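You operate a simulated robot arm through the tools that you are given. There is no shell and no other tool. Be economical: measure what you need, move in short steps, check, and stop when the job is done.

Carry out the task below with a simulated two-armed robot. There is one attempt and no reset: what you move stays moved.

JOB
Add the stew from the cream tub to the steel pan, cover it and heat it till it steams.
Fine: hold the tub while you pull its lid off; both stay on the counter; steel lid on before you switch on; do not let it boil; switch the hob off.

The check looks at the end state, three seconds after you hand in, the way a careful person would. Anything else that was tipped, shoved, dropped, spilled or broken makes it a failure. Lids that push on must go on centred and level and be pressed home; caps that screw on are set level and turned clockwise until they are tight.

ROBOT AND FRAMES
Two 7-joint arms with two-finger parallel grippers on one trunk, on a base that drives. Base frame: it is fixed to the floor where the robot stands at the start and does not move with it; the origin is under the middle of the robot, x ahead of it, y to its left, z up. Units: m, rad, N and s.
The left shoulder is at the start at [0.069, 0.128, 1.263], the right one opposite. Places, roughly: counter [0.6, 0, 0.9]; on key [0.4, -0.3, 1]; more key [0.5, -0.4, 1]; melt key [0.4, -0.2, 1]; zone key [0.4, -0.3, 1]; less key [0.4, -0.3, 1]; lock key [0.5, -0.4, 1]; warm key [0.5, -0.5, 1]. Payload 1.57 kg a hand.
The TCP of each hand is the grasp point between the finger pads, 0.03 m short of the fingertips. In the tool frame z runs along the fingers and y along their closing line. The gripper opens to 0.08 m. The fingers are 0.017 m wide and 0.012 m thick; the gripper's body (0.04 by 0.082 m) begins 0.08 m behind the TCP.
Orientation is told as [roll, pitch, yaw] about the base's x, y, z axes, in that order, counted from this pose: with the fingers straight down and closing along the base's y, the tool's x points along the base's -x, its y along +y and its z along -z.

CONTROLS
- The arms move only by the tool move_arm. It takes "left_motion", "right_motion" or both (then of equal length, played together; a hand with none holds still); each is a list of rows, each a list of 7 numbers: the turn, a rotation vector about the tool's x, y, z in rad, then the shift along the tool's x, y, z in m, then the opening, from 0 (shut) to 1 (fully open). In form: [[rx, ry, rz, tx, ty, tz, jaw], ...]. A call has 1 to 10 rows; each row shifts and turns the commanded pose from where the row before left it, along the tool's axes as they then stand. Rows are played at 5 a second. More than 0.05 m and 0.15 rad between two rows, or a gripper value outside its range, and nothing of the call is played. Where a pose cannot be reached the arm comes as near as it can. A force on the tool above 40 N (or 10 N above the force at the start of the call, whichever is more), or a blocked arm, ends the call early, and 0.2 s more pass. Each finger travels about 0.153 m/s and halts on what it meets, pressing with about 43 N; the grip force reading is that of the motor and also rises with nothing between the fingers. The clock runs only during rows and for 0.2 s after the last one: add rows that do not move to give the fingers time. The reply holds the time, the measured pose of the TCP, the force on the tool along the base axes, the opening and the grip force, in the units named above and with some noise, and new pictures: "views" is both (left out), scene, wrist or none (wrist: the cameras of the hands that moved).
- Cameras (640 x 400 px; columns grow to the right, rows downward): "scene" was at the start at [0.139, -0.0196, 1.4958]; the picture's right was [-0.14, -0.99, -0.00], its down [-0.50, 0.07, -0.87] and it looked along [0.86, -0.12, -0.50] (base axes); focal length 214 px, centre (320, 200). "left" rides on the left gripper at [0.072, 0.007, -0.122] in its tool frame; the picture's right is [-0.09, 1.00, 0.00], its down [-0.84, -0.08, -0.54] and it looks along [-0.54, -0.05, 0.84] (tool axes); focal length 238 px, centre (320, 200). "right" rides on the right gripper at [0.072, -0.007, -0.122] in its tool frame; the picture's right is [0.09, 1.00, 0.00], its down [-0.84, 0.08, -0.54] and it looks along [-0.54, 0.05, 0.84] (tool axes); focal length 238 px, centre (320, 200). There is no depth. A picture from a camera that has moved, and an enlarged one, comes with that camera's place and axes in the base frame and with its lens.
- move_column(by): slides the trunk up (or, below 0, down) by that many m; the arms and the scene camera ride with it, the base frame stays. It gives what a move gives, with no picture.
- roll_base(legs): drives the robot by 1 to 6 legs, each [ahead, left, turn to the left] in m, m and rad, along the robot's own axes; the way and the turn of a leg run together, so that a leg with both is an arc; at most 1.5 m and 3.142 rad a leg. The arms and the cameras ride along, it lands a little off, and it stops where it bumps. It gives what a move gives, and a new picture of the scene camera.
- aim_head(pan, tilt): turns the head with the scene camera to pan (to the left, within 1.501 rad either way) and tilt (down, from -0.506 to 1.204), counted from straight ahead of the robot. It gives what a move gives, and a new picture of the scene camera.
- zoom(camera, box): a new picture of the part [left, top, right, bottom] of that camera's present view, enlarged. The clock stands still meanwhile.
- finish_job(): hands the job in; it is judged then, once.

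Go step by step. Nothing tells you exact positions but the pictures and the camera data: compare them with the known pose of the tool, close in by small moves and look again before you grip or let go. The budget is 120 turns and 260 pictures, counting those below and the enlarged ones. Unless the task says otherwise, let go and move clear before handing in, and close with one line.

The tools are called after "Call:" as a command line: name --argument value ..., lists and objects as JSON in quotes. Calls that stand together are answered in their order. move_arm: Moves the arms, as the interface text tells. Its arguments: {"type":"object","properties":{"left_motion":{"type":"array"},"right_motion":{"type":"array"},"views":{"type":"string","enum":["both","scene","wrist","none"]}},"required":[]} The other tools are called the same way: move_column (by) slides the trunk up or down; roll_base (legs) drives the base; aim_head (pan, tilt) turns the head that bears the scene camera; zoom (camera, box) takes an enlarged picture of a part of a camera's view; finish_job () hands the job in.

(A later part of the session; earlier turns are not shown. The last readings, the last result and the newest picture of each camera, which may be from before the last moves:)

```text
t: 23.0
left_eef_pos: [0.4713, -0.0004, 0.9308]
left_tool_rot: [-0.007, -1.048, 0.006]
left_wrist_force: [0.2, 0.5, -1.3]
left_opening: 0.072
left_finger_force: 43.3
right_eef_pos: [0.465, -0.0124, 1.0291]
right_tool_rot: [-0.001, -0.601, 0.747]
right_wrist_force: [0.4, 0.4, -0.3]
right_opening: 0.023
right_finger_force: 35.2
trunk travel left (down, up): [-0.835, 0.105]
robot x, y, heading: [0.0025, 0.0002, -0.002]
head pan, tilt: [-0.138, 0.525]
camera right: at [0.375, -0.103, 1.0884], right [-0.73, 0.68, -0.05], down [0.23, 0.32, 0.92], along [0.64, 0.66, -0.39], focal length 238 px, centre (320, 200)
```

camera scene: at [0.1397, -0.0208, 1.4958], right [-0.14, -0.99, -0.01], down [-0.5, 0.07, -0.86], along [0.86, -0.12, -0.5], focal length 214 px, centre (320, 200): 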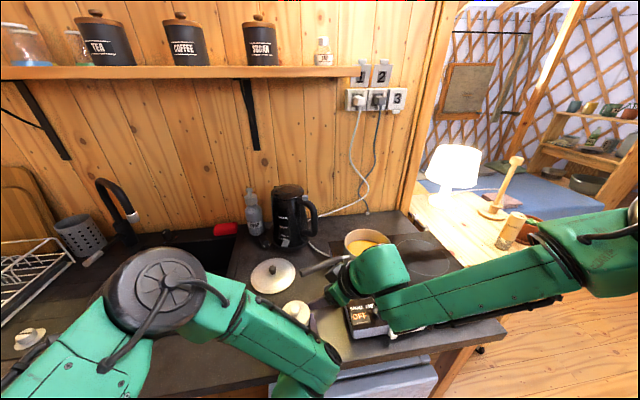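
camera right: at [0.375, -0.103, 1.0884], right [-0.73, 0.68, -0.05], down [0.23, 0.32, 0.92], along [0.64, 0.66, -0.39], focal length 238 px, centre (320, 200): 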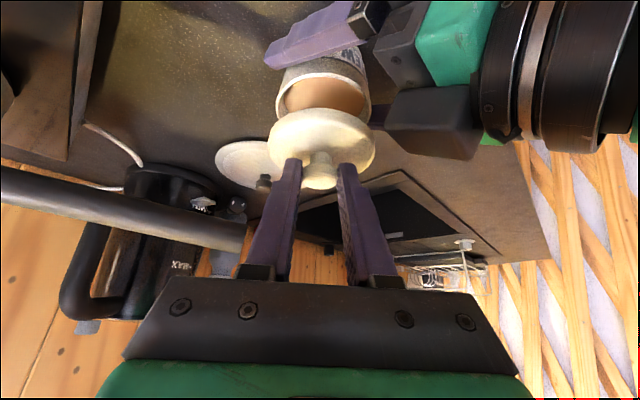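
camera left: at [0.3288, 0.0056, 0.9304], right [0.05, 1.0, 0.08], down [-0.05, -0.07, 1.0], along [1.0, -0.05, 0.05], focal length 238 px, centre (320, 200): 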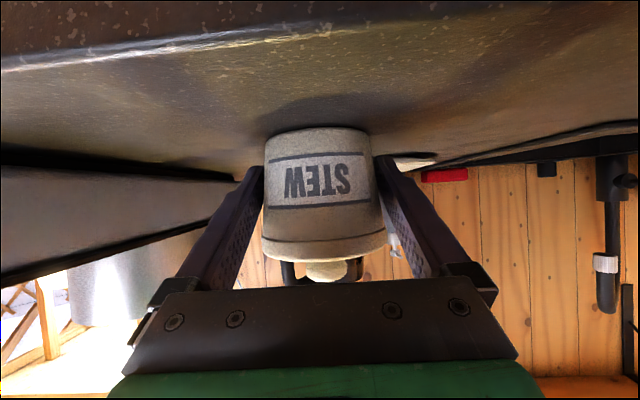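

The lid is off and the stew shows inside the tub. I'll move the lid aside to the right, then lift the tub and move it left to make room for the lid on the counter.

Call:
move_arm --right_motion '[[0, 0, 0, 0.0134, -0.0213, -0.0243, 0], [0, 0, 0, 0.0134, -0.0213, -0.0243, 0], [0, 0, 0, 0.0134, -0.0213, -0.0243, 0], [0, 0, 0, 0.0134, -0.0213, -0.0243, 0], [0, 0, 0, 0, 0, 0, 0], [0, 0, 0, 0, 0, 0, 0], [0, 0, 0, 0, 0, 0, 0], [0, 0, 0, 0, 0, 0, 0], [0, 0, 0, 0, 0, 0, 0], [0, 0, 0, 0, 0, 0, 0]]' --left_motion '[[0, 0, 0, 0, 0, 0, 0], [0, 0, 0, 0, 0, 0, 0], [0, 0, 0, 0, 0, 0, 0], [0, 0, 0, 0, 0, 0, 0], [0, 0, 0, -0.0087, 0, -0.005, 0], [0, 0, 0, -0.0139, 0.012, -0.008, 0], [0, 0, 0, -0.0139, 0.018, -0.008, 0], [0, 0, 0, -0.0139, 0.018, -0.008, 0], [0, 0, 0, -0.0139, 0.018, -0.008, 0], [0, 0, 0, -0.0087, 0.012, -0.005, 0]]'

```text
t: 25.2
left_eef_pos: [0.4717, 0.0798, 1.016]
left_tool_rot: [-0.008, -1.048, 0.007]
left_wrist_force: [0.4, 0.2, -2.3]
left_opening: 0.0716
left_finger_force: 43.5
right_eef_pos: [0.4475, -0.1415, 1.0816]
right_tool_rot: [-0.002, -0.6, 0.747]
right_wrist_force: [-0.2, -0.7, -0.9]
right_opening: 0.0229
right_finger_force: 35.1
trunk travel left (down, up): [-0.835, 0.105]
robot x, y, heading: [-0.0019, 0.0007, 0.003]
head pan, tilt: [-0.138, 0.525]
camera scene: at [0.1389, -0.0187, 1.4957], right [-0.14, -0.99, 0.0], down [-0.5, 0.07, -0.87], along [0.86, -0.12, -0.5], focal length 214 px, centre (320, 200)
camera right: at [0.3574, -0.2332, 1.1406], right [-0.73, 0.68, -0.05], down [0.23, 0.32, 0.92], along [0.64, 0.66, -0.39], focal length 238 px, centre (320, 200)
camera left: at [0.3292, 0.0858, 1.0146], right [0.05, 1.0, 0.08], down [-0.05, -0.07, 1.0], along [1.0, -0.05, 0.05], focal length 238 px, centre (320, 200)
```

scene: 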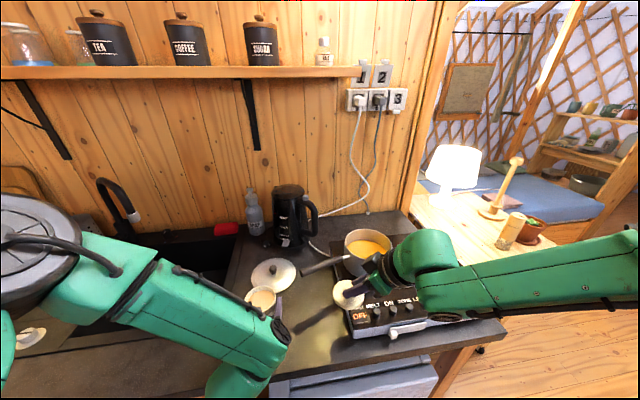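
right: 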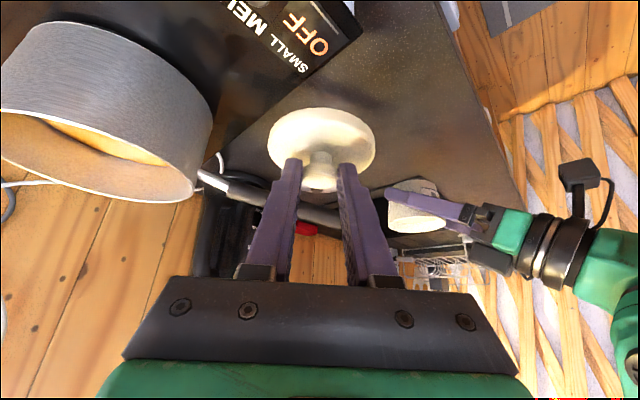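
left: 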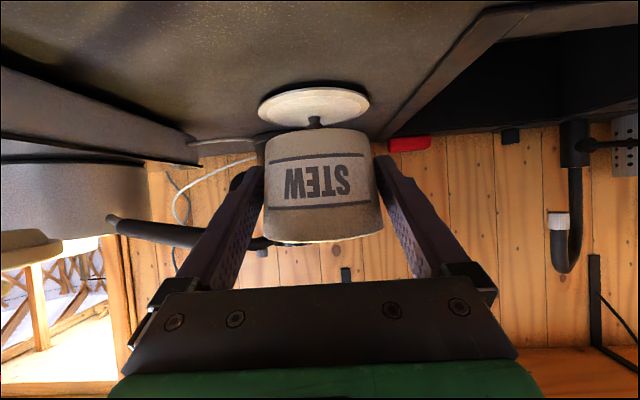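

The tub is clear of the space. I'm lowering its lid toward the free counter near (0.45, -0.07).

Call:
move_arm --right_motion '[[0, 0, 0, 0.0052, 0.0175, 0.0294, 0], [0, 0, 0, 0.0052, 0.0175, 0.0294, 0], [0, 0, 0, 0.0052, 0.0175, 0.0294, 0], [0, 0, 0, 0.0057, 0, 0.00825, 0], [0, 0, 0, 0.0057, 0, 0.00825, 0], [0, 0, 0, 0.0057, 0, 0.00825, 0], [0, 0, 0, 0, 0, 0, 0]]'

Call:
zoom --camera "right" --box '[220, 60, 420, 220]'

Call:
zoom --camera "scene" --box '[250, 240, 410, 350]'

```text
t: 26.8
left_eef_pos: [0.4718, 0.0805, 1.0168]
left_tool_rot: [-0.009, -1.046, 0.008]
left_wrist_force: [-0.3, -0.3, -1.4]
left_opening: 0.0718
left_finger_force: 42.6
right_eef_pos: [0.4425, -0.0786, 0.9673]
right_tool_rot: [-0.003, -0.6, 0.747]
right_wrist_force: [-0.1, 0.6, -1.0]
right_opening: 0.0231
right_finger_force: 35.3
trunk travel left (down, up): [-0.835, 0.105]
robot x, y, heading: [0.0019, -0.0032, -0.001]
head pan, tilt: [-0.138, 0.525]
camera scene: at [0.1393, -0.0183, 1.4957], right [-0.14, -0.99, 0.0], down [-0.5, 0.07, -0.87], along [0.86, -0.12, -0.5], focal length 214 px, centre (320, 200)
camera right: at [0.3518, -0.169, 1.0272], right [-0.73, 0.68, -0.05], down [0.23, 0.32, 0.92], along [0.64, 0.66, -0.39], focal length 238 px, centre (320, 200)
```

scene: 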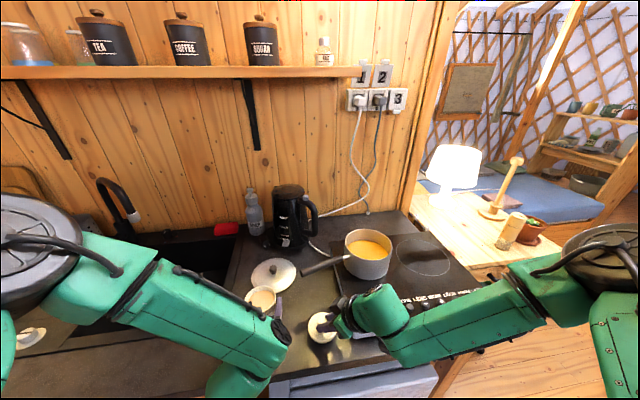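
right: 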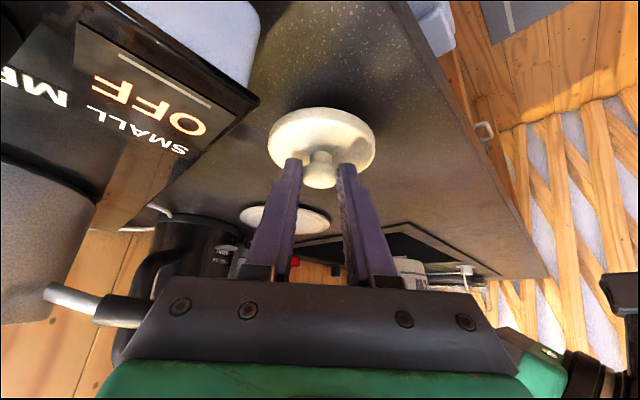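

```text
2.50 times, centred on (320, 140) of right
camera zoom: at [0.3518, -0.169, 1.0272], right [-0.73, 0.68, -0.05], down [0.23, 0.32, 0.92], along [0.64, 0.66, -0.39], focal length 596 px, centre (320, 350)
```

zoom: 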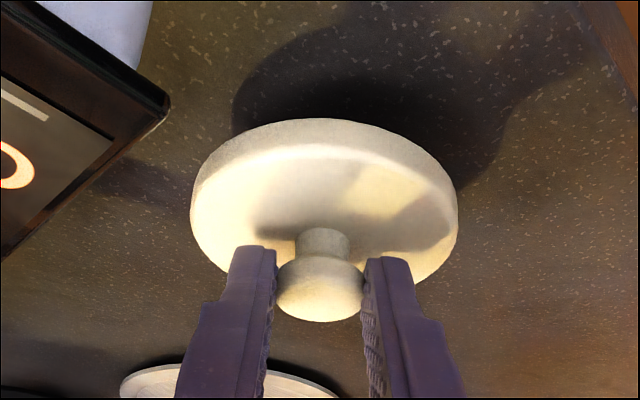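

```text
3.64 times, centred on (330, 295) of scene
camera zoom: at [0.1393, -0.0183, 1.4957], right [-0.14, -0.99, 0.0], down [-0.5, 0.07, -0.87], along [0.86, -0.12, -0.5], focal length 780 px, centre (284, -146)
```

zoom: 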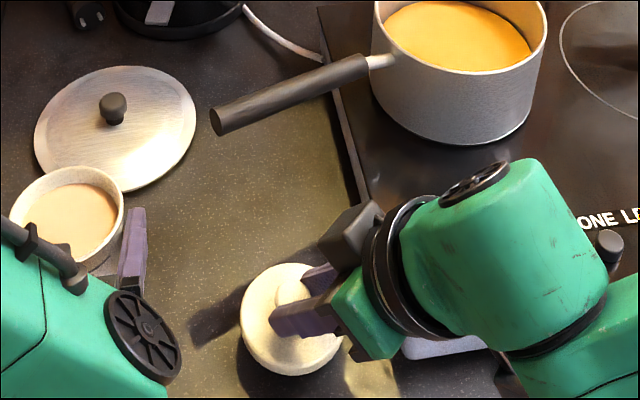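

The lid is roughly 15–20 mm above the counter, clear of the hob. I'm lowering it in small steps.

Call:
move_arm --right_motion '[[0, 0, 0, 0.0023, 0, 0.0033, 0], [0, 0, 0, 0.0023, 0, 0.0033, 0], [0, 0, 0, 0.0023, 0, 0.0033, 0], [0, 0, 0, 0.0011, 0, 0.0016, 0], [0, 0, 0, 0, 0, 0, 0]]' --views "wrist"

Call:
zoom --camera "right" --box '[220, 60, 420, 220]'

```text
t: 28.0
left_eef_pos: [0.472, 0.0797, 1.0161]
left_tool_rot: [-0.007, -1.047, 0.004]
left_wrist_force: [0.5, -0.4, -1.7]
left_opening: 0.0718
left_finger_force: 42.6
right_eef_pos: [0.4419, -0.0794, 0.9545]
right_tool_rot: [-0.001, -0.602, 0.746]
right_wrist_force: [0.4, -0.5, -0.1]
right_opening: 0.023
right_finger_force: 35.5
trunk travel left (down, up): [-0.835, 0.105]
robot x, y, heading: [-0.0007, 0.0041, 0.005]
head pan, tilt: [-0.138, 0.525]
camera right: at [0.3515, -0.1696, 1.0132], right [-0.73, 0.68, -0.05], down [0.23, 0.32, 0.92], along [0.64, 0.66, -0.39], focal length 238 px, centre (320, 200)
```

right: 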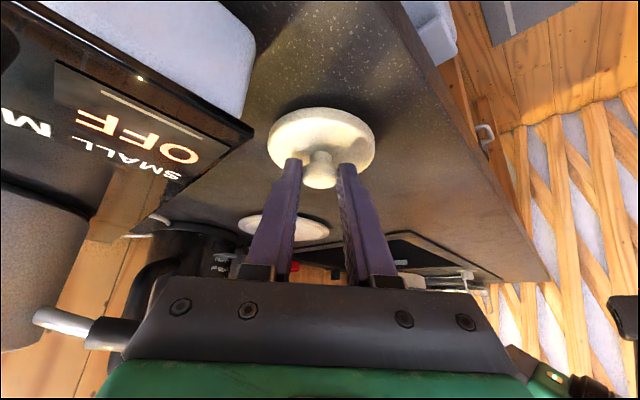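

```text
2.50 times, centred on (320, 140) of right
camera zoom: at [0.3515, -0.1696, 1.0132], right [-0.73, 0.68, -0.05], down [0.23, 0.32, 0.92], along [0.64, 0.66, -0.39], focal length 596 px, centre (320, 350)
```

zoom: 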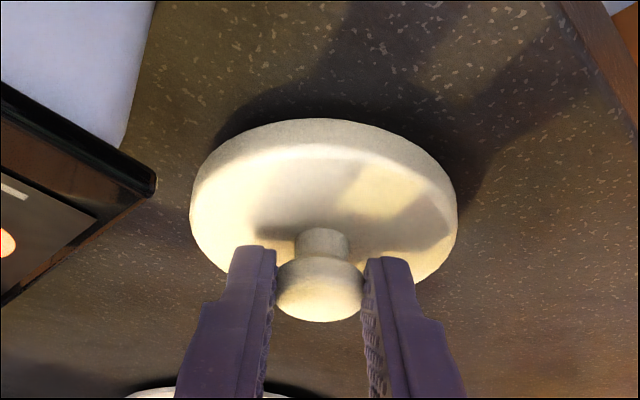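

Nearly down, with no contact force yet. I'm continuing in 3 mm steps.

Call:
move_arm --right_motion '[[0, 0, 0, 0.0017, 0, 0.0025, 0], [0, 0, 0, 0.0017, 0, 0.0025, 0], [0, 0, 0, 0.0006, 0, 0.0008, 0], [0, 0, 0, 0, 0, 0, 0]]' --views "none"

Call:
zoom --camera "right" --box '[220, 60, 420, 220]'

```text
t: 28.8
left_eef_pos: [0.4707, 0.0829, 1.015]
left_tool_rot: [-0.016, -1.049, 0.015]
left_wrist_force: [0.0, 0.6, -1.9]
left_opening: 0.0717
left_finger_force: 43.0
right_eef_pos: [0.446, -0.0726, 0.955]
right_tool_rot: [-0.019, -0.613, 0.758]
right_wrist_force: [-4.5, -5.1, 19.3]
right_opening: 0.023
right_finger_force: 35.4
trunk travel left (down, up): [-0.835, 0.105]
robot x, y, heading: [-0.0008, -0.0003, 0.001]
head pan, tilt: [-0.138, 0.525]
stopped in row 4 (right hand): the force on the tool passed its limit (the readings are from after the stop); the commanded pose is now the measured one
```

```text
2.50 times, centred on (320, 140) of right
camera zoom: at [0.353, -0.1634, 1.0109], right [-0.73, 0.68, -0.07], down [0.21, 0.32, 0.92], along [0.65, 0.66, -0.38], focal length 596 px, centre (320, 350)
```

zoom: 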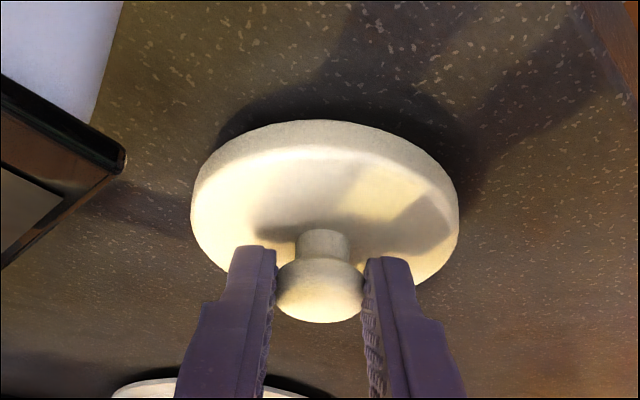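

The lid is resting on the counter. I'll ease off slightly, open the right gripper, and back away along the fingers.

Call:
move_arm --right_motion '[[0, 0, 0, -0.0008, 0, -0.0012, 0], [0, 0, 0, 0, 0, 0, 0.4], [0, 0, 0, 0, 0, 0, 0.55], [0, 0, 0, 0, 0, -0.02, 0.6], [0, 0, 0, 0, 0, -0.04, 0.6], [0, 0, 0, 0, 0, -0.04, 0.6], [0, 0, 0, 0, 0, 0, 0.6]]'

```text
t: 30.4
left_eef_pos: [0.4724, 0.0847, 1.0147]
left_tool_rot: [-0.017, -1.045, 0.016]
left_wrist_force: [0.3, 0.1, -2.2]
left_opening: 0.072
left_finger_force: 43.2
right_eef_pos: [0.4015, -0.1106, 1.0325]
right_tool_rot: [-0.013, -0.607, 0.753]
right_wrist_force: [0.0, -0.1, -0.4]
right_opening: 0.0482
right_finger_force: 0.0
trunk travel left (down, up): [-0.835, 0.105]
robot x, y, heading: [0.0019, -0.004, -0.001]
head pan, tilt: [-0.138, 0.525]
camera scene: at [0.1407, -0.0183, 1.4955], right [-0.14, -0.99, 0.0], down [-0.5, 0.07, -0.86], along [0.86, -0.12, -0.5], focal length 214 px, centre (320, 200)
camera right: at [0.3106, -0.202, 1.091], right [-0.73, 0.68, -0.06], down [0.22, 0.32, 0.92], along [0.65, 0.66, -0.38], focal length 238 px, centre (320, 200)
```

scene: 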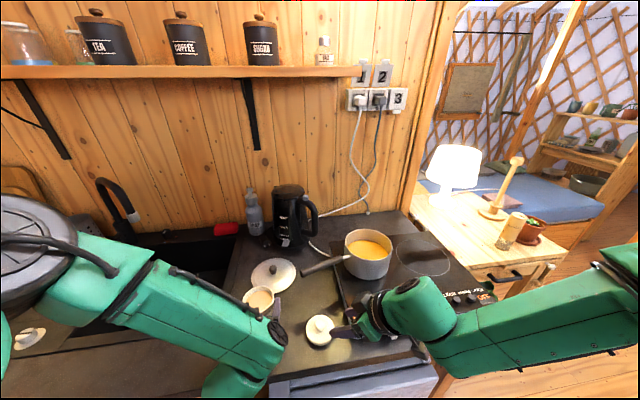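
right: 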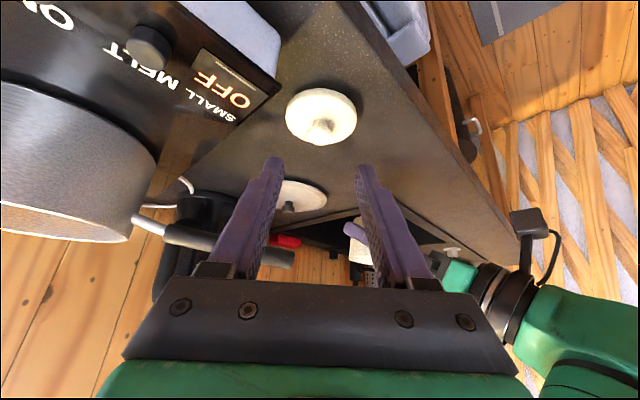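

The tub lid sits safely on the counter. I'm retreating the right hand up and to the right, and raising the tub above pan height.

Call:
move_arm --right_motion '[[0, 0, 0, 0, 0, -0.03, 0.6], [0, 0, 0, 0.0034, -0.015, -0.035, 0.6], [0, 0, 0, 0.0034, -0.015, -0.035, 0.6], [0, 0, 0, 0.0034, -0.015, -0.035, 0.6], [0, 0, 0, 0.0034, -0.015, -0.035, 0.6], [0, 0, 0, 0, 0, 0, 0.6]]' --left_motion '[[0, 0, 0, -0.0208, 0, -0.012, 0], [0, 0, 0, -0.0208, 0, -0.012, 0], [0, 0, 0, -0.0208, 0, -0.012, 0], [0, 0, 0, -0.0208, 0, -0.012, 0], [0, 0, 0, -0.0208, 0, -0.012, 0], [0, 0, 0, 0, 0, 0, 0]]'

```text
t: 31.8
left_eef_pos: [0.4717, 0.0844, 1.1363]
left_tool_rot: [-0.016, -1.046, 0.015]
left_wrist_force: [0.8, 0.4, -2.0]
left_opening: 0.0717
left_finger_force: 42.6
right_eef_pos: [0.364, -0.2287, 1.1667]
right_tool_rot: [-0.013, -0.608, 0.754]
right_wrist_force: [0.1, 0.0, 0.6]
right_opening: 0.0484
right_finger_force: 0.0
trunk travel left (down, up): [-0.835, 0.105]
robot x, y, heading: [-0.0001, -0.0013, 0.002]
head pan, tilt: [-0.138, 0.525]
camera scene: at [0.1404, -0.0198, 1.4956], right [-0.14, -0.99, 0.0], down [-0.5, 0.07, -0.86], along [0.86, -0.12, -0.5], focal length 214 px, centre (320, 200)
camera right: at [0.2729, -0.3197, 1.2249], right [-0.73, 0.68, -0.06], down [0.22, 0.32, 0.92], along [0.65, 0.66, -0.38], focal length 238 px, centre (320, 200)
camera left: at [0.3295, 0.0897, 1.1344], right [0.05, 1.0, 0.07], down [-0.05, -0.07, 1.0], along [1.0, -0.05, 0.05], focal length 238 px, centre (320, 200)
```

scene: 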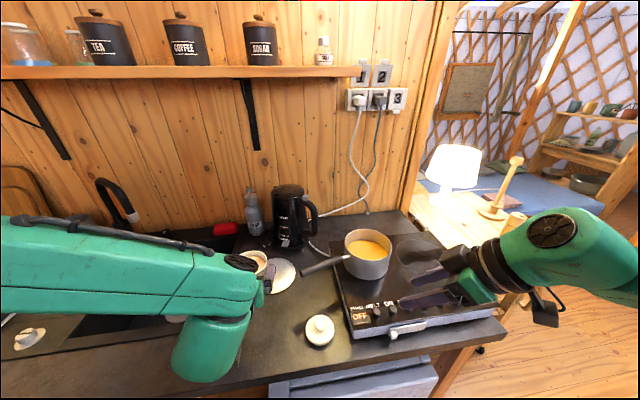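
right: 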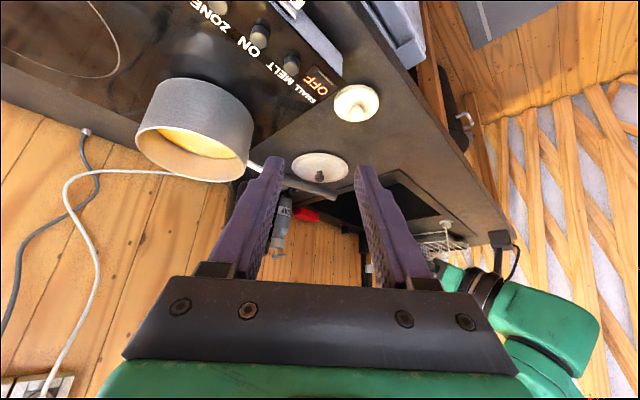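
left: 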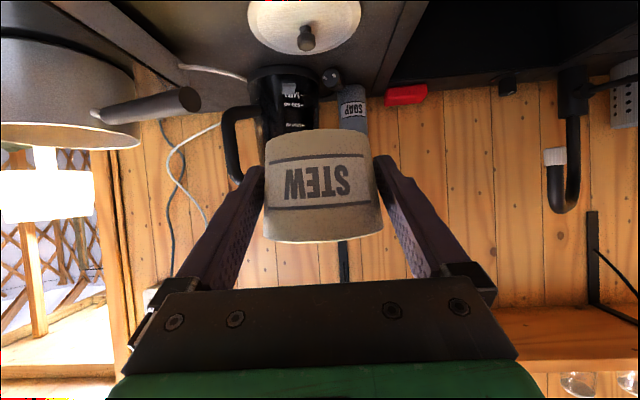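

The tub is above pan height. I'll drive the base 0.2 m to the right so the left arm can pour comfortably over the pan.

Call:
roll_base --legs '[[0, -0.2, 0]]'

```text
t: 33.4
left_eef_pos: [0.4719, -0.1115, 1.1355]
left_tool_rot: [-0.023, -1.046, 0.017]
left_wrist_force: [-0.1, 1.2, -2.8]
left_opening: 0.0717
left_finger_force: 42.9
right_eef_pos: [0.3635, -0.4251, 1.1676]
right_tool_rot: [-0.018, -0.603, 0.754]
right_wrist_force: [0.2, 0.6, -0.3]
right_opening: 0.048
right_finger_force: 0.0
trunk travel left (down, up): [-0.835, 0.105]
robot x, y, heading: [-0.0043, -0.1995, -0.002]
head pan, tilt: [-0.138, 0.525]
camera scene: at [0.1398, -0.2085, 1.4951], right [-0.14, -0.99, 0.0], down [-0.5, 0.07, -0.87], along [0.86, -0.12, -0.5], focal length 214 px, centre (320, 200)
```

scene: 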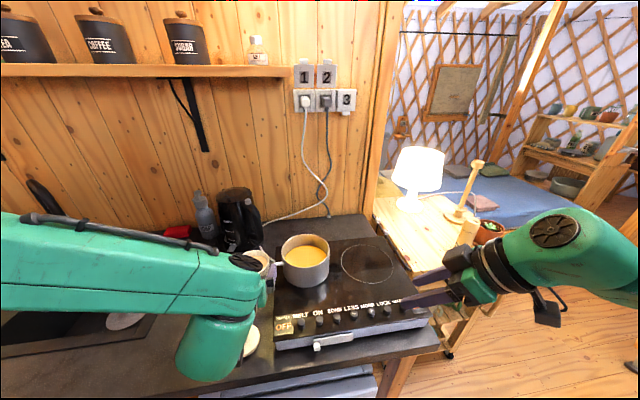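

The pan reads about (0.622, -0.232). I'm moving the tub level to above the pan.

Call:
move_arm --left_motion '[[0, 0, 0, -0.0143, -0.0187, 0.0248, 0], [0, 0, 0, -0.0143, -0.0187, 0.0248, 0], [0, 0, 0, -0.0143, -0.0187, 0.0248, 0], [0, 0, 0, -0.0143, -0.0187, 0.0248, 0], [0, 0, 0, -0.0143, -0.0187, 0.0248, 0], [0, 0, 0, 0, 0, 0, 0]]'

```text
t: 34.8
left_eef_pos: [0.6164, -0.2073, 1.1354]
left_tool_rot: [-0.018, -1.043, 0.013]
left_wrist_force: [-0.3, -0.9, -1.2]
left_opening: 0.0717
left_finger_force: 43.4
right_eef_pos: [0.3643, -0.427, 1.1665]
right_tool_rot: [-0.015, -0.606, 0.75]
right_wrist_force: [-0.1, 0.3, -0.1]
right_opening: 0.048
right_finger_force: 0.2
trunk travel left (down, up): [-0.835, 0.105]
robot x, y, heading: [-0.0022, -0.1966, -0.006]
head pan, tilt: [-0.138, 0.525]
camera scene: at [0.1398, -0.2121, 1.495], right [-0.14, -0.99, 0.0], down [-0.5, 0.07, -0.87], along [0.86, -0.12, -0.5], focal length 214 px, centre (320, 200)
camera left: at [0.4739, -0.2015, 1.1339], right [0.05, 1.0, 0.07], down [-0.05, -0.07, 1.0], along [1.0, -0.05, 0.05], focal length 238 px, centre (320, 200)
```

scene: 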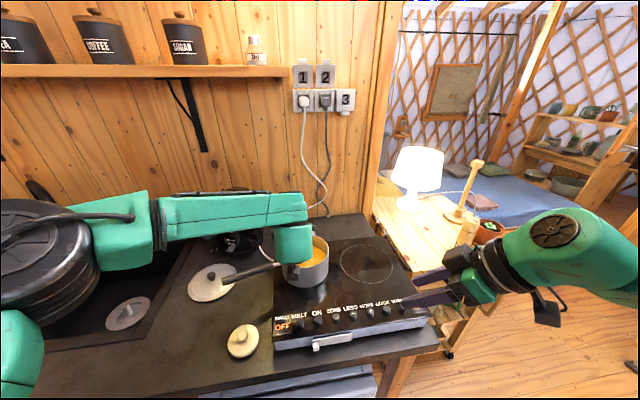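
left: 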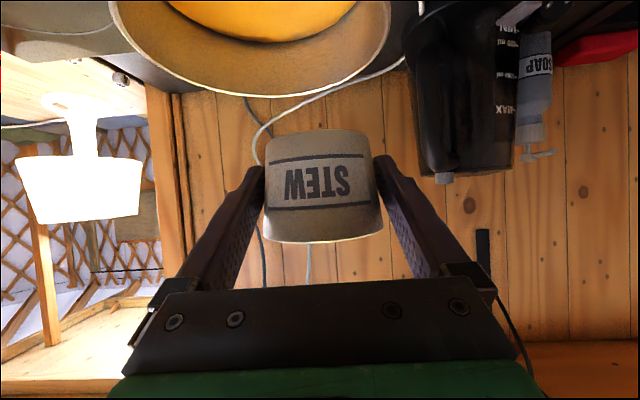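

The tub's mouth is over the pan with margin. I'll begin tipping it to the right, slowly.

Call:
move_arm --left_motion '[[-0.05, 0, 0.0866, 0, 0, 0, 0], [-0.05, 0, 0.0866, 0, 0, 0, 0], [-0.05, 0, 0.0866, 0, 0, 0, 0], [-0.05, 0, 0.0866, 0, 0, 0, 0], [-0.05, 0, 0.0866, 0, 0, 0, 0], [-0.05, 0, 0.0866, 0, 0, 0, 0], [-0.05, 0, 0.0866, 0, 0, 0, 0], [-0.05, 0, 0.0866, 0, 0, 0, 0]]'

```text
t: 36.6
left_eef_pos: [0.6172, -0.2092, 1.1361]
left_tool_rot: [1.111, -0.652, -0.892]
left_wrist_force: [0.4, -0.5, -2.2]
left_opening: 0.0717
left_finger_force: 42.5
right_eef_pos: [0.3645, -0.4276, 1.1656]
right_tool_rot: [-0.014, -0.607, 0.752]
right_wrist_force: [0.5, 0.3, 0.5]
right_opening: 0.0481
right_finger_force: 0.1
trunk travel left (down, up): [-0.835, 0.105]
robot x, y, heading: [0.0022, -0.2039, -0.0]
head pan, tilt: [-0.138, 0.525]
camera scene: at [0.1405, -0.2132, 1.4949], right [-0.14, -0.99, 0.0], down [-0.5, 0.07, -0.86], along [0.86, -0.12, -0.5], focal length 214 px, centre (320, 200)
camera left: at [0.473, -0.2044, 1.1398], right [0.05, 0.64, 0.77], down [-0.05, -0.76, 0.64], along [1.0, -0.07, 0.0], focal length 238 px, centre (320, 200)
```

scene: 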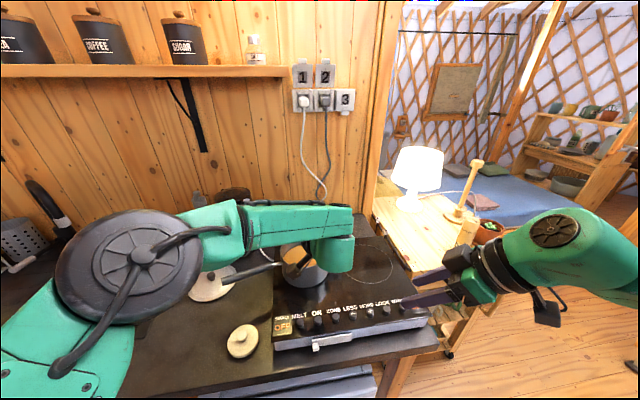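
left: 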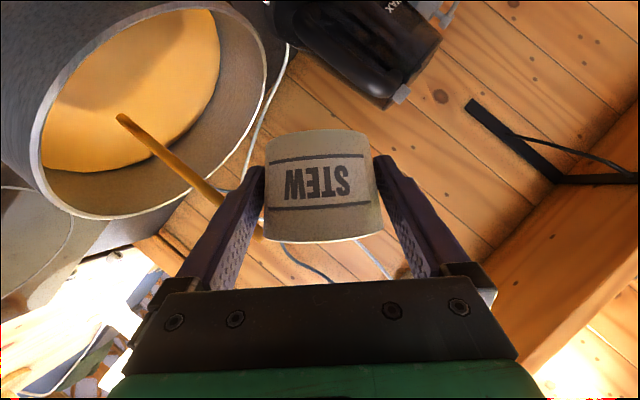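

The stew is pouring in a thin stream, well inside the pan. I'm tipping further in slow steps.

Call:
move_arm --left_motion '[[0, 0, 0, 0, 0, 0, 0], [0, 0, 0, 0, 0, 0, 0], [-0.025, 0, 0.0433, 0, 0, 0, 0], [-0.025, 0, 0.0433, 0, 0, 0, 0], [-0.025, 0, 0.0433, 0, 0, 0, 0], [-0.025, 0, 0.0433, 0, 0, 0, 0], [-0.025, 0, 0.0433, 0, 0, 0, 0], [-0.025, 0, 0.0433, 0, 0, 0, 0], [-0.025, 0, 0.0433, 0, 0, 0, 0], [0, 0, 0, 0, 0, 0, 0]]' --views "wrist"

```text
t: 38.8
left_eef_pos: [0.6154, -0.2087, 1.135]
left_tool_rot: [1.344, -0.368, -1.007]
left_wrist_force: [0.0, 0.2, -1.7]
left_opening: 0.0718
left_finger_force: 42.7
right_eef_pos: [0.3646, -0.4278, 1.1663]
right_tool_rot: [-0.014, -0.605, 0.753]
right_wrist_force: [-0.5, -0.2, -0.4]
right_opening: 0.0481
right_finger_force: 0.1
trunk travel left (down, up): [-0.835, 0.105]
robot x, y, heading: [-0.0009, -0.196, -0.004]
head pan, tilt: [-0.138, 0.525]
camera left: at [0.4735, -0.2057, 1.1404], right [0.05, 0.34, 0.94], down [-0.05, -0.94, 0.34], along [1.0, -0.07, -0.03], focal length 238 px, centre (320, 200)
```

left: 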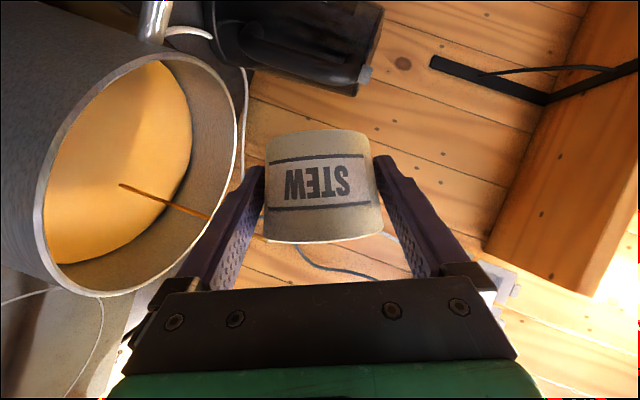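

The stream is thinner and still central. I'm continuing to tip.

Call:
move_arm --left_motion '[[-0.03, 0, 0.052, 0, 0, 0, 0], [-0.03, 0, 0.052, 0, 0, 0, 0], [-0.03, 0, 0.052, 0, 0, 0, 0], [-0.03, 0, 0.052, 0, 0, 0, 0], [-0.03, 0, 0.052, 0, 0, 0, 0], [-0.03, 0, 0.052, 0, 0, 0, 0], [-0.03, 0, 0.052, 0, 0, 0, 0], [-0.03, 0, 0.052, 0, 0, 0, 0], [-0.03, 0, 0.052, 0, 0, 0, 0], [-0.03, 0, 0.052, 0, 0, 0, 0]]' --views "wrist"

```text
t: 41.0
left_eef_pos: [0.616, -0.2093, 1.1357]
left_tool_rot: [1.657, 0.147, -1.044]
left_wrist_force: [-1.1, 0.2, -1.8]
left_opening: 0.0716
left_finger_force: 43.5
right_eef_pos: [0.3635, -0.4275, 1.1668]
right_tool_rot: [-0.015, -0.607, 0.752]
right_wrist_force: [0.5, 0.9, -0.4]
right_opening: 0.0481
right_finger_force: 0.0
trunk travel left (down, up): [-0.835, 0.105]
robot x, y, heading: [0.0002, -0.1983, -0.002]
head pan, tilt: [-0.138, 0.525]
camera left: at [0.473, -0.209, 1.1417], right [0.05, -0.25, 0.97], down [-0.05, -0.97, -0.25], along [1.0, -0.04, -0.06], focal length 238 px, centre (320, 200)
```

left: 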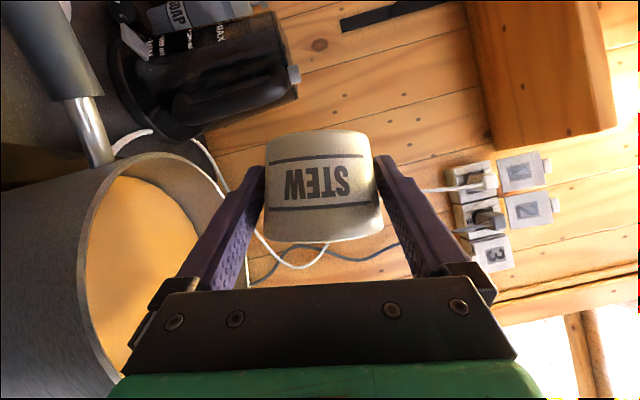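

No stream is visible at about 100°. I'll tip to about 135° and wait, to be sure the tub is empty.

Call:
move_arm --left_motion '[[-0.05, 0, 0.0866, 0, 0, 0, 0], [-0.05, 0, 0.0866, 0, 0, 0, 0], [-0.05, 0, 0.0866, 0, 0, 0, 0], [-0.05, 0, 0.0866, 0, 0, 0, 0], [-0.05, 0, 0.0866, 0, 0, 0, 0], [-0.05, 0, 0.0866, 0, 0, 0, 0], [0, 0, 0, 0, 0, 0, 0], [0, 0, 0, 0, 0, 0, 0], [0, 0, 0, 0, 0, 0, 0], [0, 0, 0, 0, 0, 0, 0]]'

```text
t: 43.2
left_eef_pos: [0.5746, -0.1746, 1.141]
left_tool_rot: [2.015, 0.644, -0.906]
left_wrist_force: [0.6, 0.2, -1.8]
left_opening: 0.0717
left_finger_force: 42.9
left hand out of reach, approached as far as the arm can: row 3, 4, 5, 6
right_eef_pos: [0.364, -0.4275, 1.1658]
right_tool_rot: [-0.014, -0.606, 0.752]
right_wrist_force: [-0.1, 0.2, -0.4]
right_opening: 0.0483
right_finger_force: 0.1
trunk travel left (down, up): [-0.835, 0.105]
robot x, y, heading: [0.0003, -0.2042, -0.003]
head pan, tilt: [-0.138, 0.525]
camera scene: at [0.1404, -0.2125, 1.495], right [-0.14, -0.99, 0.0], down [-0.5, 0.07, -0.86], along [0.86, -0.12, -0.5], focal length 214 px, centre (320, 200)
camera left: at [0.4323, -0.1778, 1.146], right [0.04, -0.75, 0.67], down [-0.06, -0.67, -0.74], along [1.0, -0.01, -0.07], focal length 238 px, centre (320, 200)
```

scene: 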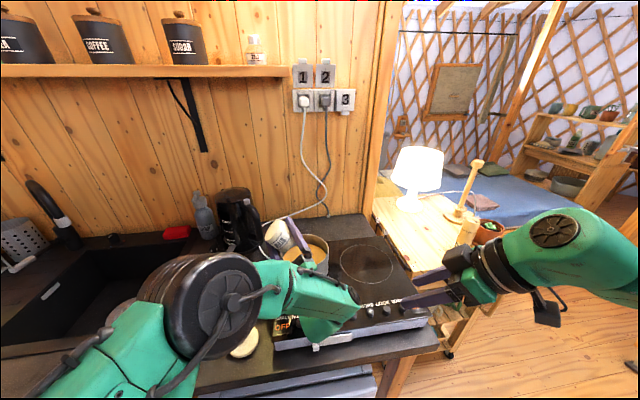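
left: 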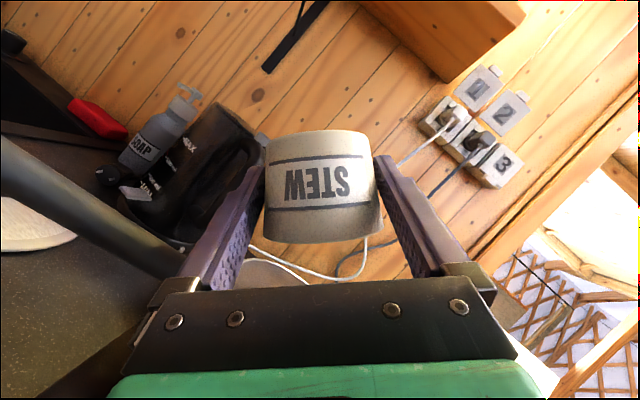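

The wrist limit pulled the tub toward the front left. I'm checking the mouth for drips.

Call:
zoom --camera "scene" --box '[230, 200, 370, 310]'

```text
3.64 times, centred on (300, 255) of scene
camera zoom: at [0.1404, -0.2125, 1.495], right [-0.14, -0.99, 0.0], down [-0.5, 0.07, -0.86], along [0.86, -0.12, -0.5], focal length 780 px, centre (393, 0)
```

zoom: 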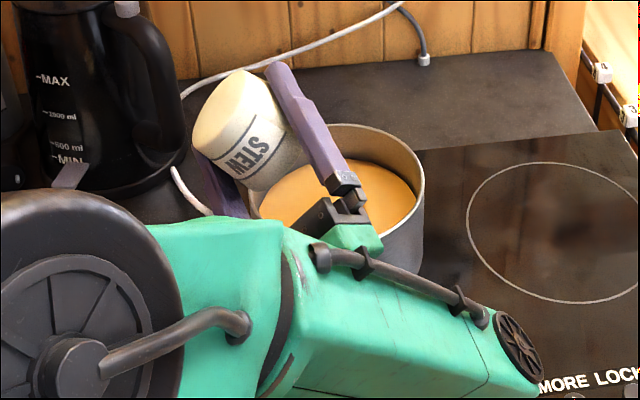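

No drips, and the mouth is still over the pan. I'm rotating the tub back upright.

Call:
move_arm --left_motion '[[0.07, 0, -0.1212, 0, 0, 0, 0], [0.07, 0, -0.1212, 0, 0, 0, 0], [0.07, 0, -0.1212, 0, 0, 0, 0], [0.07, 0, -0.1212, 0, 0, 0, 0], [0.07, 0, -0.1212, 0, 0, 0, 0], [0.07, 0, -0.1212, 0, 0, 0, 0], [0.07, 0, -0.1212, 0, 0, 0, 0], [0.07, 0, -0.1212, 0, 0, 0, 0], [0, 0, 0, 0, 0, 0, 0]]' --views "wrist"

```text
t: 45.2
left_eef_pos: [0.5744, -0.1747, 1.1412]
left_tool_rot: [1.389, -0.302, -1.022]
left_wrist_force: [-0.5, -0.1, -2.5]
left_opening: 0.0715
left_finger_force: 43.0
right_eef_pos: [0.3635, -0.4274, 1.1654]
right_tool_rot: [-0.013, -0.607, 0.752]
right_wrist_force: [0.0, -0.3, -1.0]
right_opening: 0.048
right_finger_force: 0.1
trunk travel left (down, up): [-0.835, 0.105]
robot x, y, heading: [-0.0035, -0.1988, -0.009]
head pan, tilt: [-0.138, 0.525]
camera left: at [0.4327, -0.1715, 1.1465], right [0.05, 0.27, 0.96], down [-0.05, -0.96, 0.27], along [1.0, -0.06, -0.03], focal length 238 px, centre (320, 200)
```

left: 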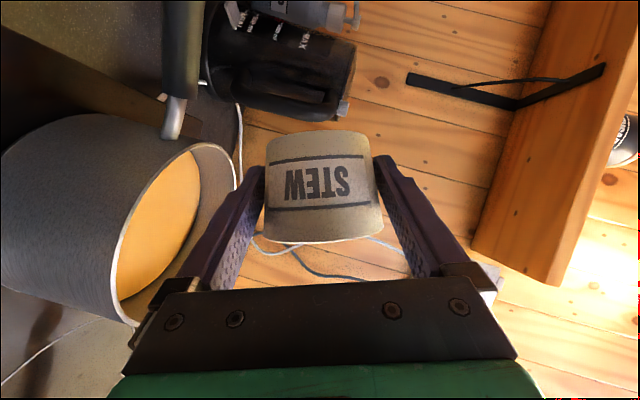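

Call:
move_arm --left_motion '[[0.07, 0, -0.1212, 0, 0, 0, 0], [0.07, 0, -0.1212, 0, 0, 0, 0], [0.07, 0, -0.1212, 0, 0, 0, 0], [0.07, 0, -0.1212, 0, 0, 0, 0], [0.07, 0, -0.1212, 0, 0, 0, 0], [0.07, 0, -0.1212, 0, 0, 0, 0], [0.07, 0, -0.1212, 0, 0, 0, 0], [0.07, 0, -0.1212, 0, 0, 0, 0], [0.045, 0, -0.078, 0, 0, 0, 0], [0, 0, 0, 0, 0, 0, 0]]'

```text
t: 47.4
left_eef_pos: [0.5749, -0.1743, 1.1413]
left_tool_rot: [0.021, -1.044, -0.021]
left_wrist_force: [-0.7, 0.6, -2.3]
left_opening: 0.0716
left_finger_force: 43.1
right_eef_pos: [0.3636, -0.4286, 1.1657]
right_tool_rot: [-0.013, -0.607, 0.752]
right_wrist_force: [-0.1, -0.7, 0.6]
right_opening: 0.0481
right_finger_force: 0.1
trunk travel left (down, up): [-0.835, 0.105]
robot x, y, heading: [0.0011, -0.198, -0.003]
head pan, tilt: [-0.138, 0.525]
camera scene: at [0.1405, -0.2128, 1.4949], right [-0.14, -0.99, 0.0], down [-0.5, 0.07, -0.86], along [0.86, -0.12, -0.5], focal length 214 px, centre (320, 200)
camera left: at [0.4323, -0.168, 1.1397], right [0.05, 0.99, 0.09], down [-0.05, -0.09, 0.99], along [1.0, -0.05, 0.04], focal length 238 px, centre (320, 200)
```

scene: 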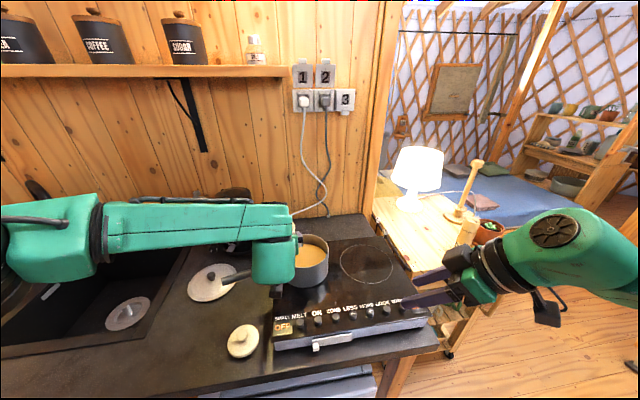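
left: 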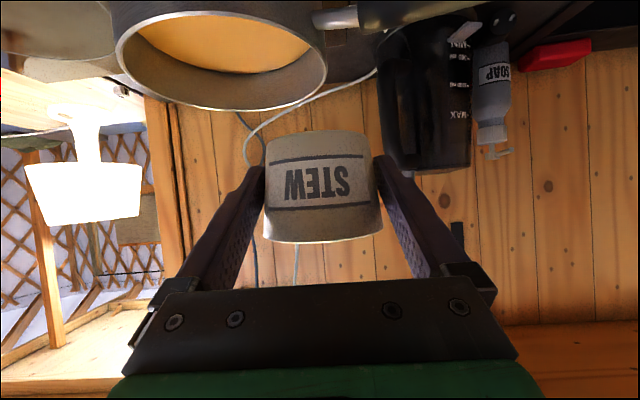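

The tub is upright again. I'm carrying it back to free counter around (0.475, 0.05), left of its lid.

Call:
move_arm --left_motion '[[0, 0, 0, 0.0083, 0.0373, -0.0144, 0], [0, 0, 0, 0.0083, 0.0373, -0.0144, 0], [0, 0, 0, 0.0083, 0.0373, -0.0144, 0], [0, 0, 0, 0.0083, 0.0373, -0.0144, 0], [0, 0, 0, 0.0083, 0.0373, -0.0144, 0], [0, 0, 0, 0.0083, 0.0373, -0.0144, 0], [0, 0, 0, 0.026, 0, 0.015, 0], [0, 0, 0, 0.026, 0, 0.015, 0], [0, 0, 0, 0.026, 0, 0.015, 0], [0, 0, 0, 0, 0, 0, 0]]'

```text
t: 49.6
left_eef_pos: [0.4762, 0.0496, 1.0547]
left_tool_rot: [0.024, -1.046, -0.025]
left_wrist_force: [0.2, 0.1, -1.4]
left_opening: 0.0717
left_finger_force: 43.4
right_eef_pos: [0.3647, -0.4284, 1.1661]
right_tool_rot: [-0.014, -0.606, 0.751]
right_wrist_force: [0.0, -0.5, -0.2]
right_opening: 0.048
right_finger_force: 0.0
trunk travel left (down, up): [-0.835, 0.105]
robot x, y, heading: [-0.0033, -0.2015, -0.0]
head pan, tilt: [-0.138, 0.525]
camera scene: at [0.1404, -0.2124, 1.495], right [-0.14, -0.99, 0.0], down [-0.5, 0.07, -0.86], along [0.86, -0.12, -0.5], focal length 214 px, centre (320, 200)
camera left: at [0.3334, 0.0566, 1.0536], right [0.05, 0.99, 0.09], down [-0.05, -0.09, 0.99], along [1.0, -0.05, 0.04], focal length 238 px, centre (320, 200)
```

scene: 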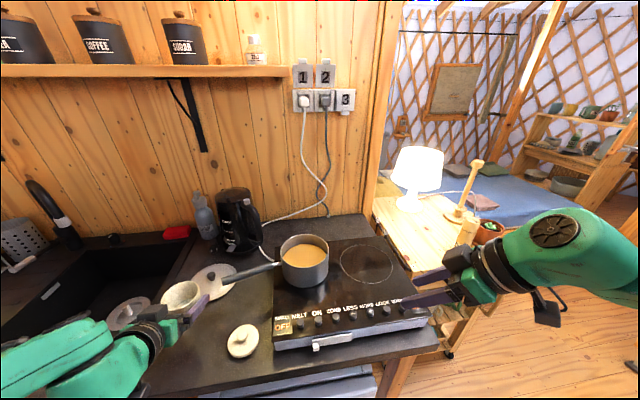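
left: 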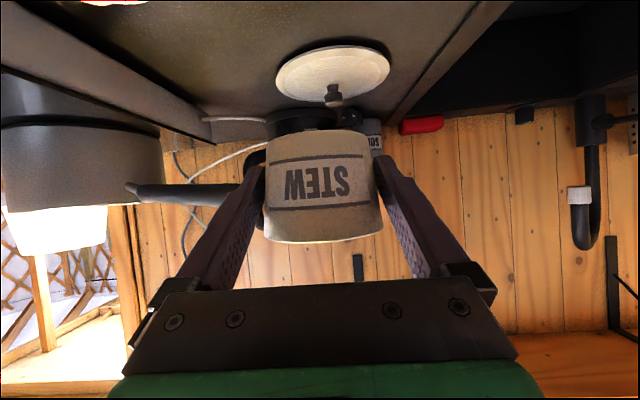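

Call:
zoom --camera "scene" --box '[140, 230, 340, 370]'

Call:
move_arm --left_motion '[[0, 0, 0, 0.026, 0, 0.015, 0], [0, 0, 0, 0.026, 0, 0.015, 0], [0, 0, 0, 0.026, 0, 0.015, 0], [0, 0, 0, 0.0156, 0, 0.009, 0], [0, 0, 0, 0, 0, 0, 0]]'

```text
2.86 times, centred on (240, 300) of scene
camera zoom: at [0.1404, -0.2124, 1.495], right [-0.14, -0.99, 0.0], down [-0.5, 0.07, -0.86], along [0.86, -0.12, -0.5], focal length 613 px, centre (549, -86)
```

zoom: 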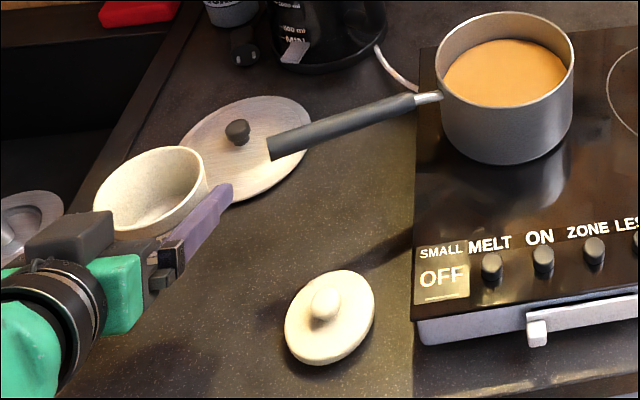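

```text
t: 50.8
left_eef_pos: [0.4762, 0.0513, 1.0227]
left_tool_rot: [0.025, -1.045, -0.024]
left_wrist_force: [-0.3, 0.9, -1.6]
left_opening: 0.0714
left_finger_force: 43.0
left hand out of reach, approached as far as the arm can: row 2, 3, 4
right_eef_pos: [0.3628, -0.4274, 1.1662]
right_tool_rot: [-0.011, -0.607, 0.754]
right_wrist_force: [0.0, -0.1, -0.8]
right_opening: 0.0478
right_finger_force: 0.1
trunk travel left (down, up): [-0.835, 0.105]
robot x, y, heading: [-0.0012, -0.1974, -0.004]
head pan, tilt: [-0.138, 0.525]
camera scene: at [0.1404, -0.2121, 1.495], right [-0.14, -0.99, 0.0], down [-0.5, 0.07, -0.86], along [0.86, -0.12, -0.5], focal length 214 px, centre (320, 200)
camera left: at [0.3326, 0.0566, 1.022], right [0.05, 0.99, 0.09], down [-0.05, -0.09, 0.99], along [1.0, -0.05, 0.04], focal length 238 px, centre (320, 200)
```

scene: 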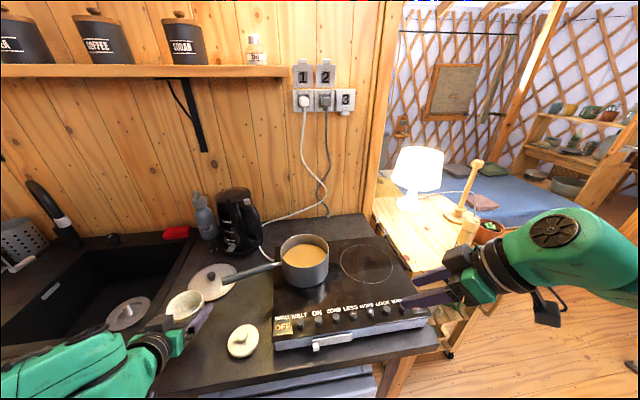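
left: 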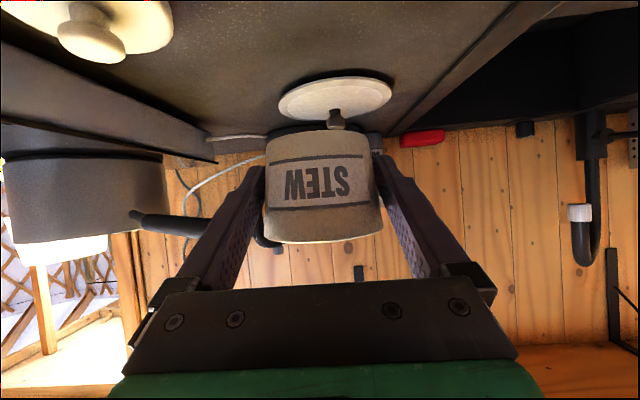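

The tub is empty, but the arm can't go lower here, so I'll lower the trunk instead.

Call:
move_column --by -0.075

```text
t: 52.0
left_eef_pos: [0.4753, 0.0509, 0.9482]
left_tool_rot: [0.024, -1.046, -0.024]
left_wrist_force: [-0.2, 0.2, -2.3]
left_opening: 0.0718
left_finger_force: 43.1
right_eef_pos: [0.3644, -0.4275, 1.091]
right_tool_rot: [-0.014, -0.606, 0.752]
right_wrist_force: [-0.2, -0.1, -0.6]
right_opening: 0.0478
right_finger_force: 0.1
trunk travel left (down, up): [-0.76, 0.18]
robot x, y, heading: [-0.0014, -0.1995, -0.005]
head pan, tilt: [-0.138, 0.525]
```

Call:
move_column --by -0.012

Call:
zoom --camera "left" --box '[220, 60, 420, 260]'

```text
t: 52.5
left_eef_pos: [0.4762, 0.0515, 0.9363]
left_tool_rot: [0.024, -1.046, -0.026]
left_wrist_force: [0.1, -0.1, -1.8]
left_opening: 0.0715
left_finger_force: 42.8
right_eef_pos: [0.3638, -0.428, 1.0788]
right_tool_rot: [-0.012, -0.606, 0.753]
right_wrist_force: [0.4, 0.4, -0.9]
right_opening: 0.0478
right_finger_force: 0.0
trunk travel left (down, up): [-0.748, 0.192]
robot x, y, heading: [-0.0016, -0.2018, -0.006]
head pan, tilt: [-0.138, 0.525]
```

```text
2.00 times, centred on (320, 160) of left
camera zoom: at [0.3326, 0.0566, 0.9349], right [0.05, 0.99, 0.09], down [-0.05, -0.09, 0.99], along [1.0, -0.05, 0.04], focal length 477 px, centre (320, 280)
```

zoom: 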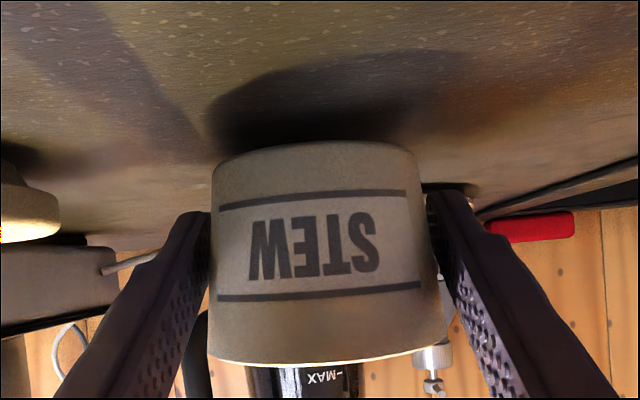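

Call:
move_column --by -0.005

Call:
zoom --camera "left" --box '[220, 60, 420, 260]'

```text
t: 53.1
left_eef_pos: [0.4752, 0.0509, 0.9316]
left_tool_rot: [0.024, -1.046, -0.024]
left_wrist_force: [0.4, -0.1, -0.5]
left_opening: 0.0717
left_finger_force: 42.9
right_eef_pos: [0.3638, -0.4264, 1.0733]
right_tool_rot: [-0.015, -0.604, 0.751]
right_wrist_force: [0.4, -0.9, 0.1]
right_opening: 0.048
right_finger_force: 0.1
trunk travel left (down, up): [-0.743, 0.197]
robot x, y, heading: [0.002, -0.1984, -0.004]
head pan, tilt: [-0.138, 0.525]
```

```text
2.00 times, centred on (320, 160) of left
camera zoom: at [0.3326, 0.0565, 0.9302], right [0.05, 0.99, 0.09], down [-0.05, -0.09, 0.99], along [1.0, -0.05, 0.05], focal length 477 px, centre (320, 280)
```

zoom: 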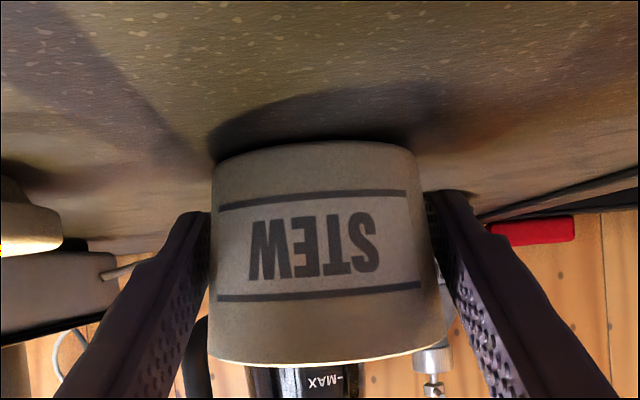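

Call:
move_column --by -0.002

```text
t: 53.6
left_eef_pos: [0.476, 0.0504, 0.9306]
left_tool_rot: [0.026, -1.05, -0.026]
left_wrist_force: [1.6, 2.2, 9.9]
left_opening: 0.0715
left_finger_force: 42.8
right_eef_pos: [0.3628, -0.4289, 1.0729]
right_tool_rot: [-0.014, -0.607, 0.752]
right_wrist_force: [-0.3, 0.1, -0.4]
right_opening: 0.048
right_finger_force: 0.1
trunk travel left (down, up): [-0.741, 0.199]
robot x, y, heading: [-0.0016, -0.2018, -0.008]
head pan, tilt: [-0.138, 0.525]
```

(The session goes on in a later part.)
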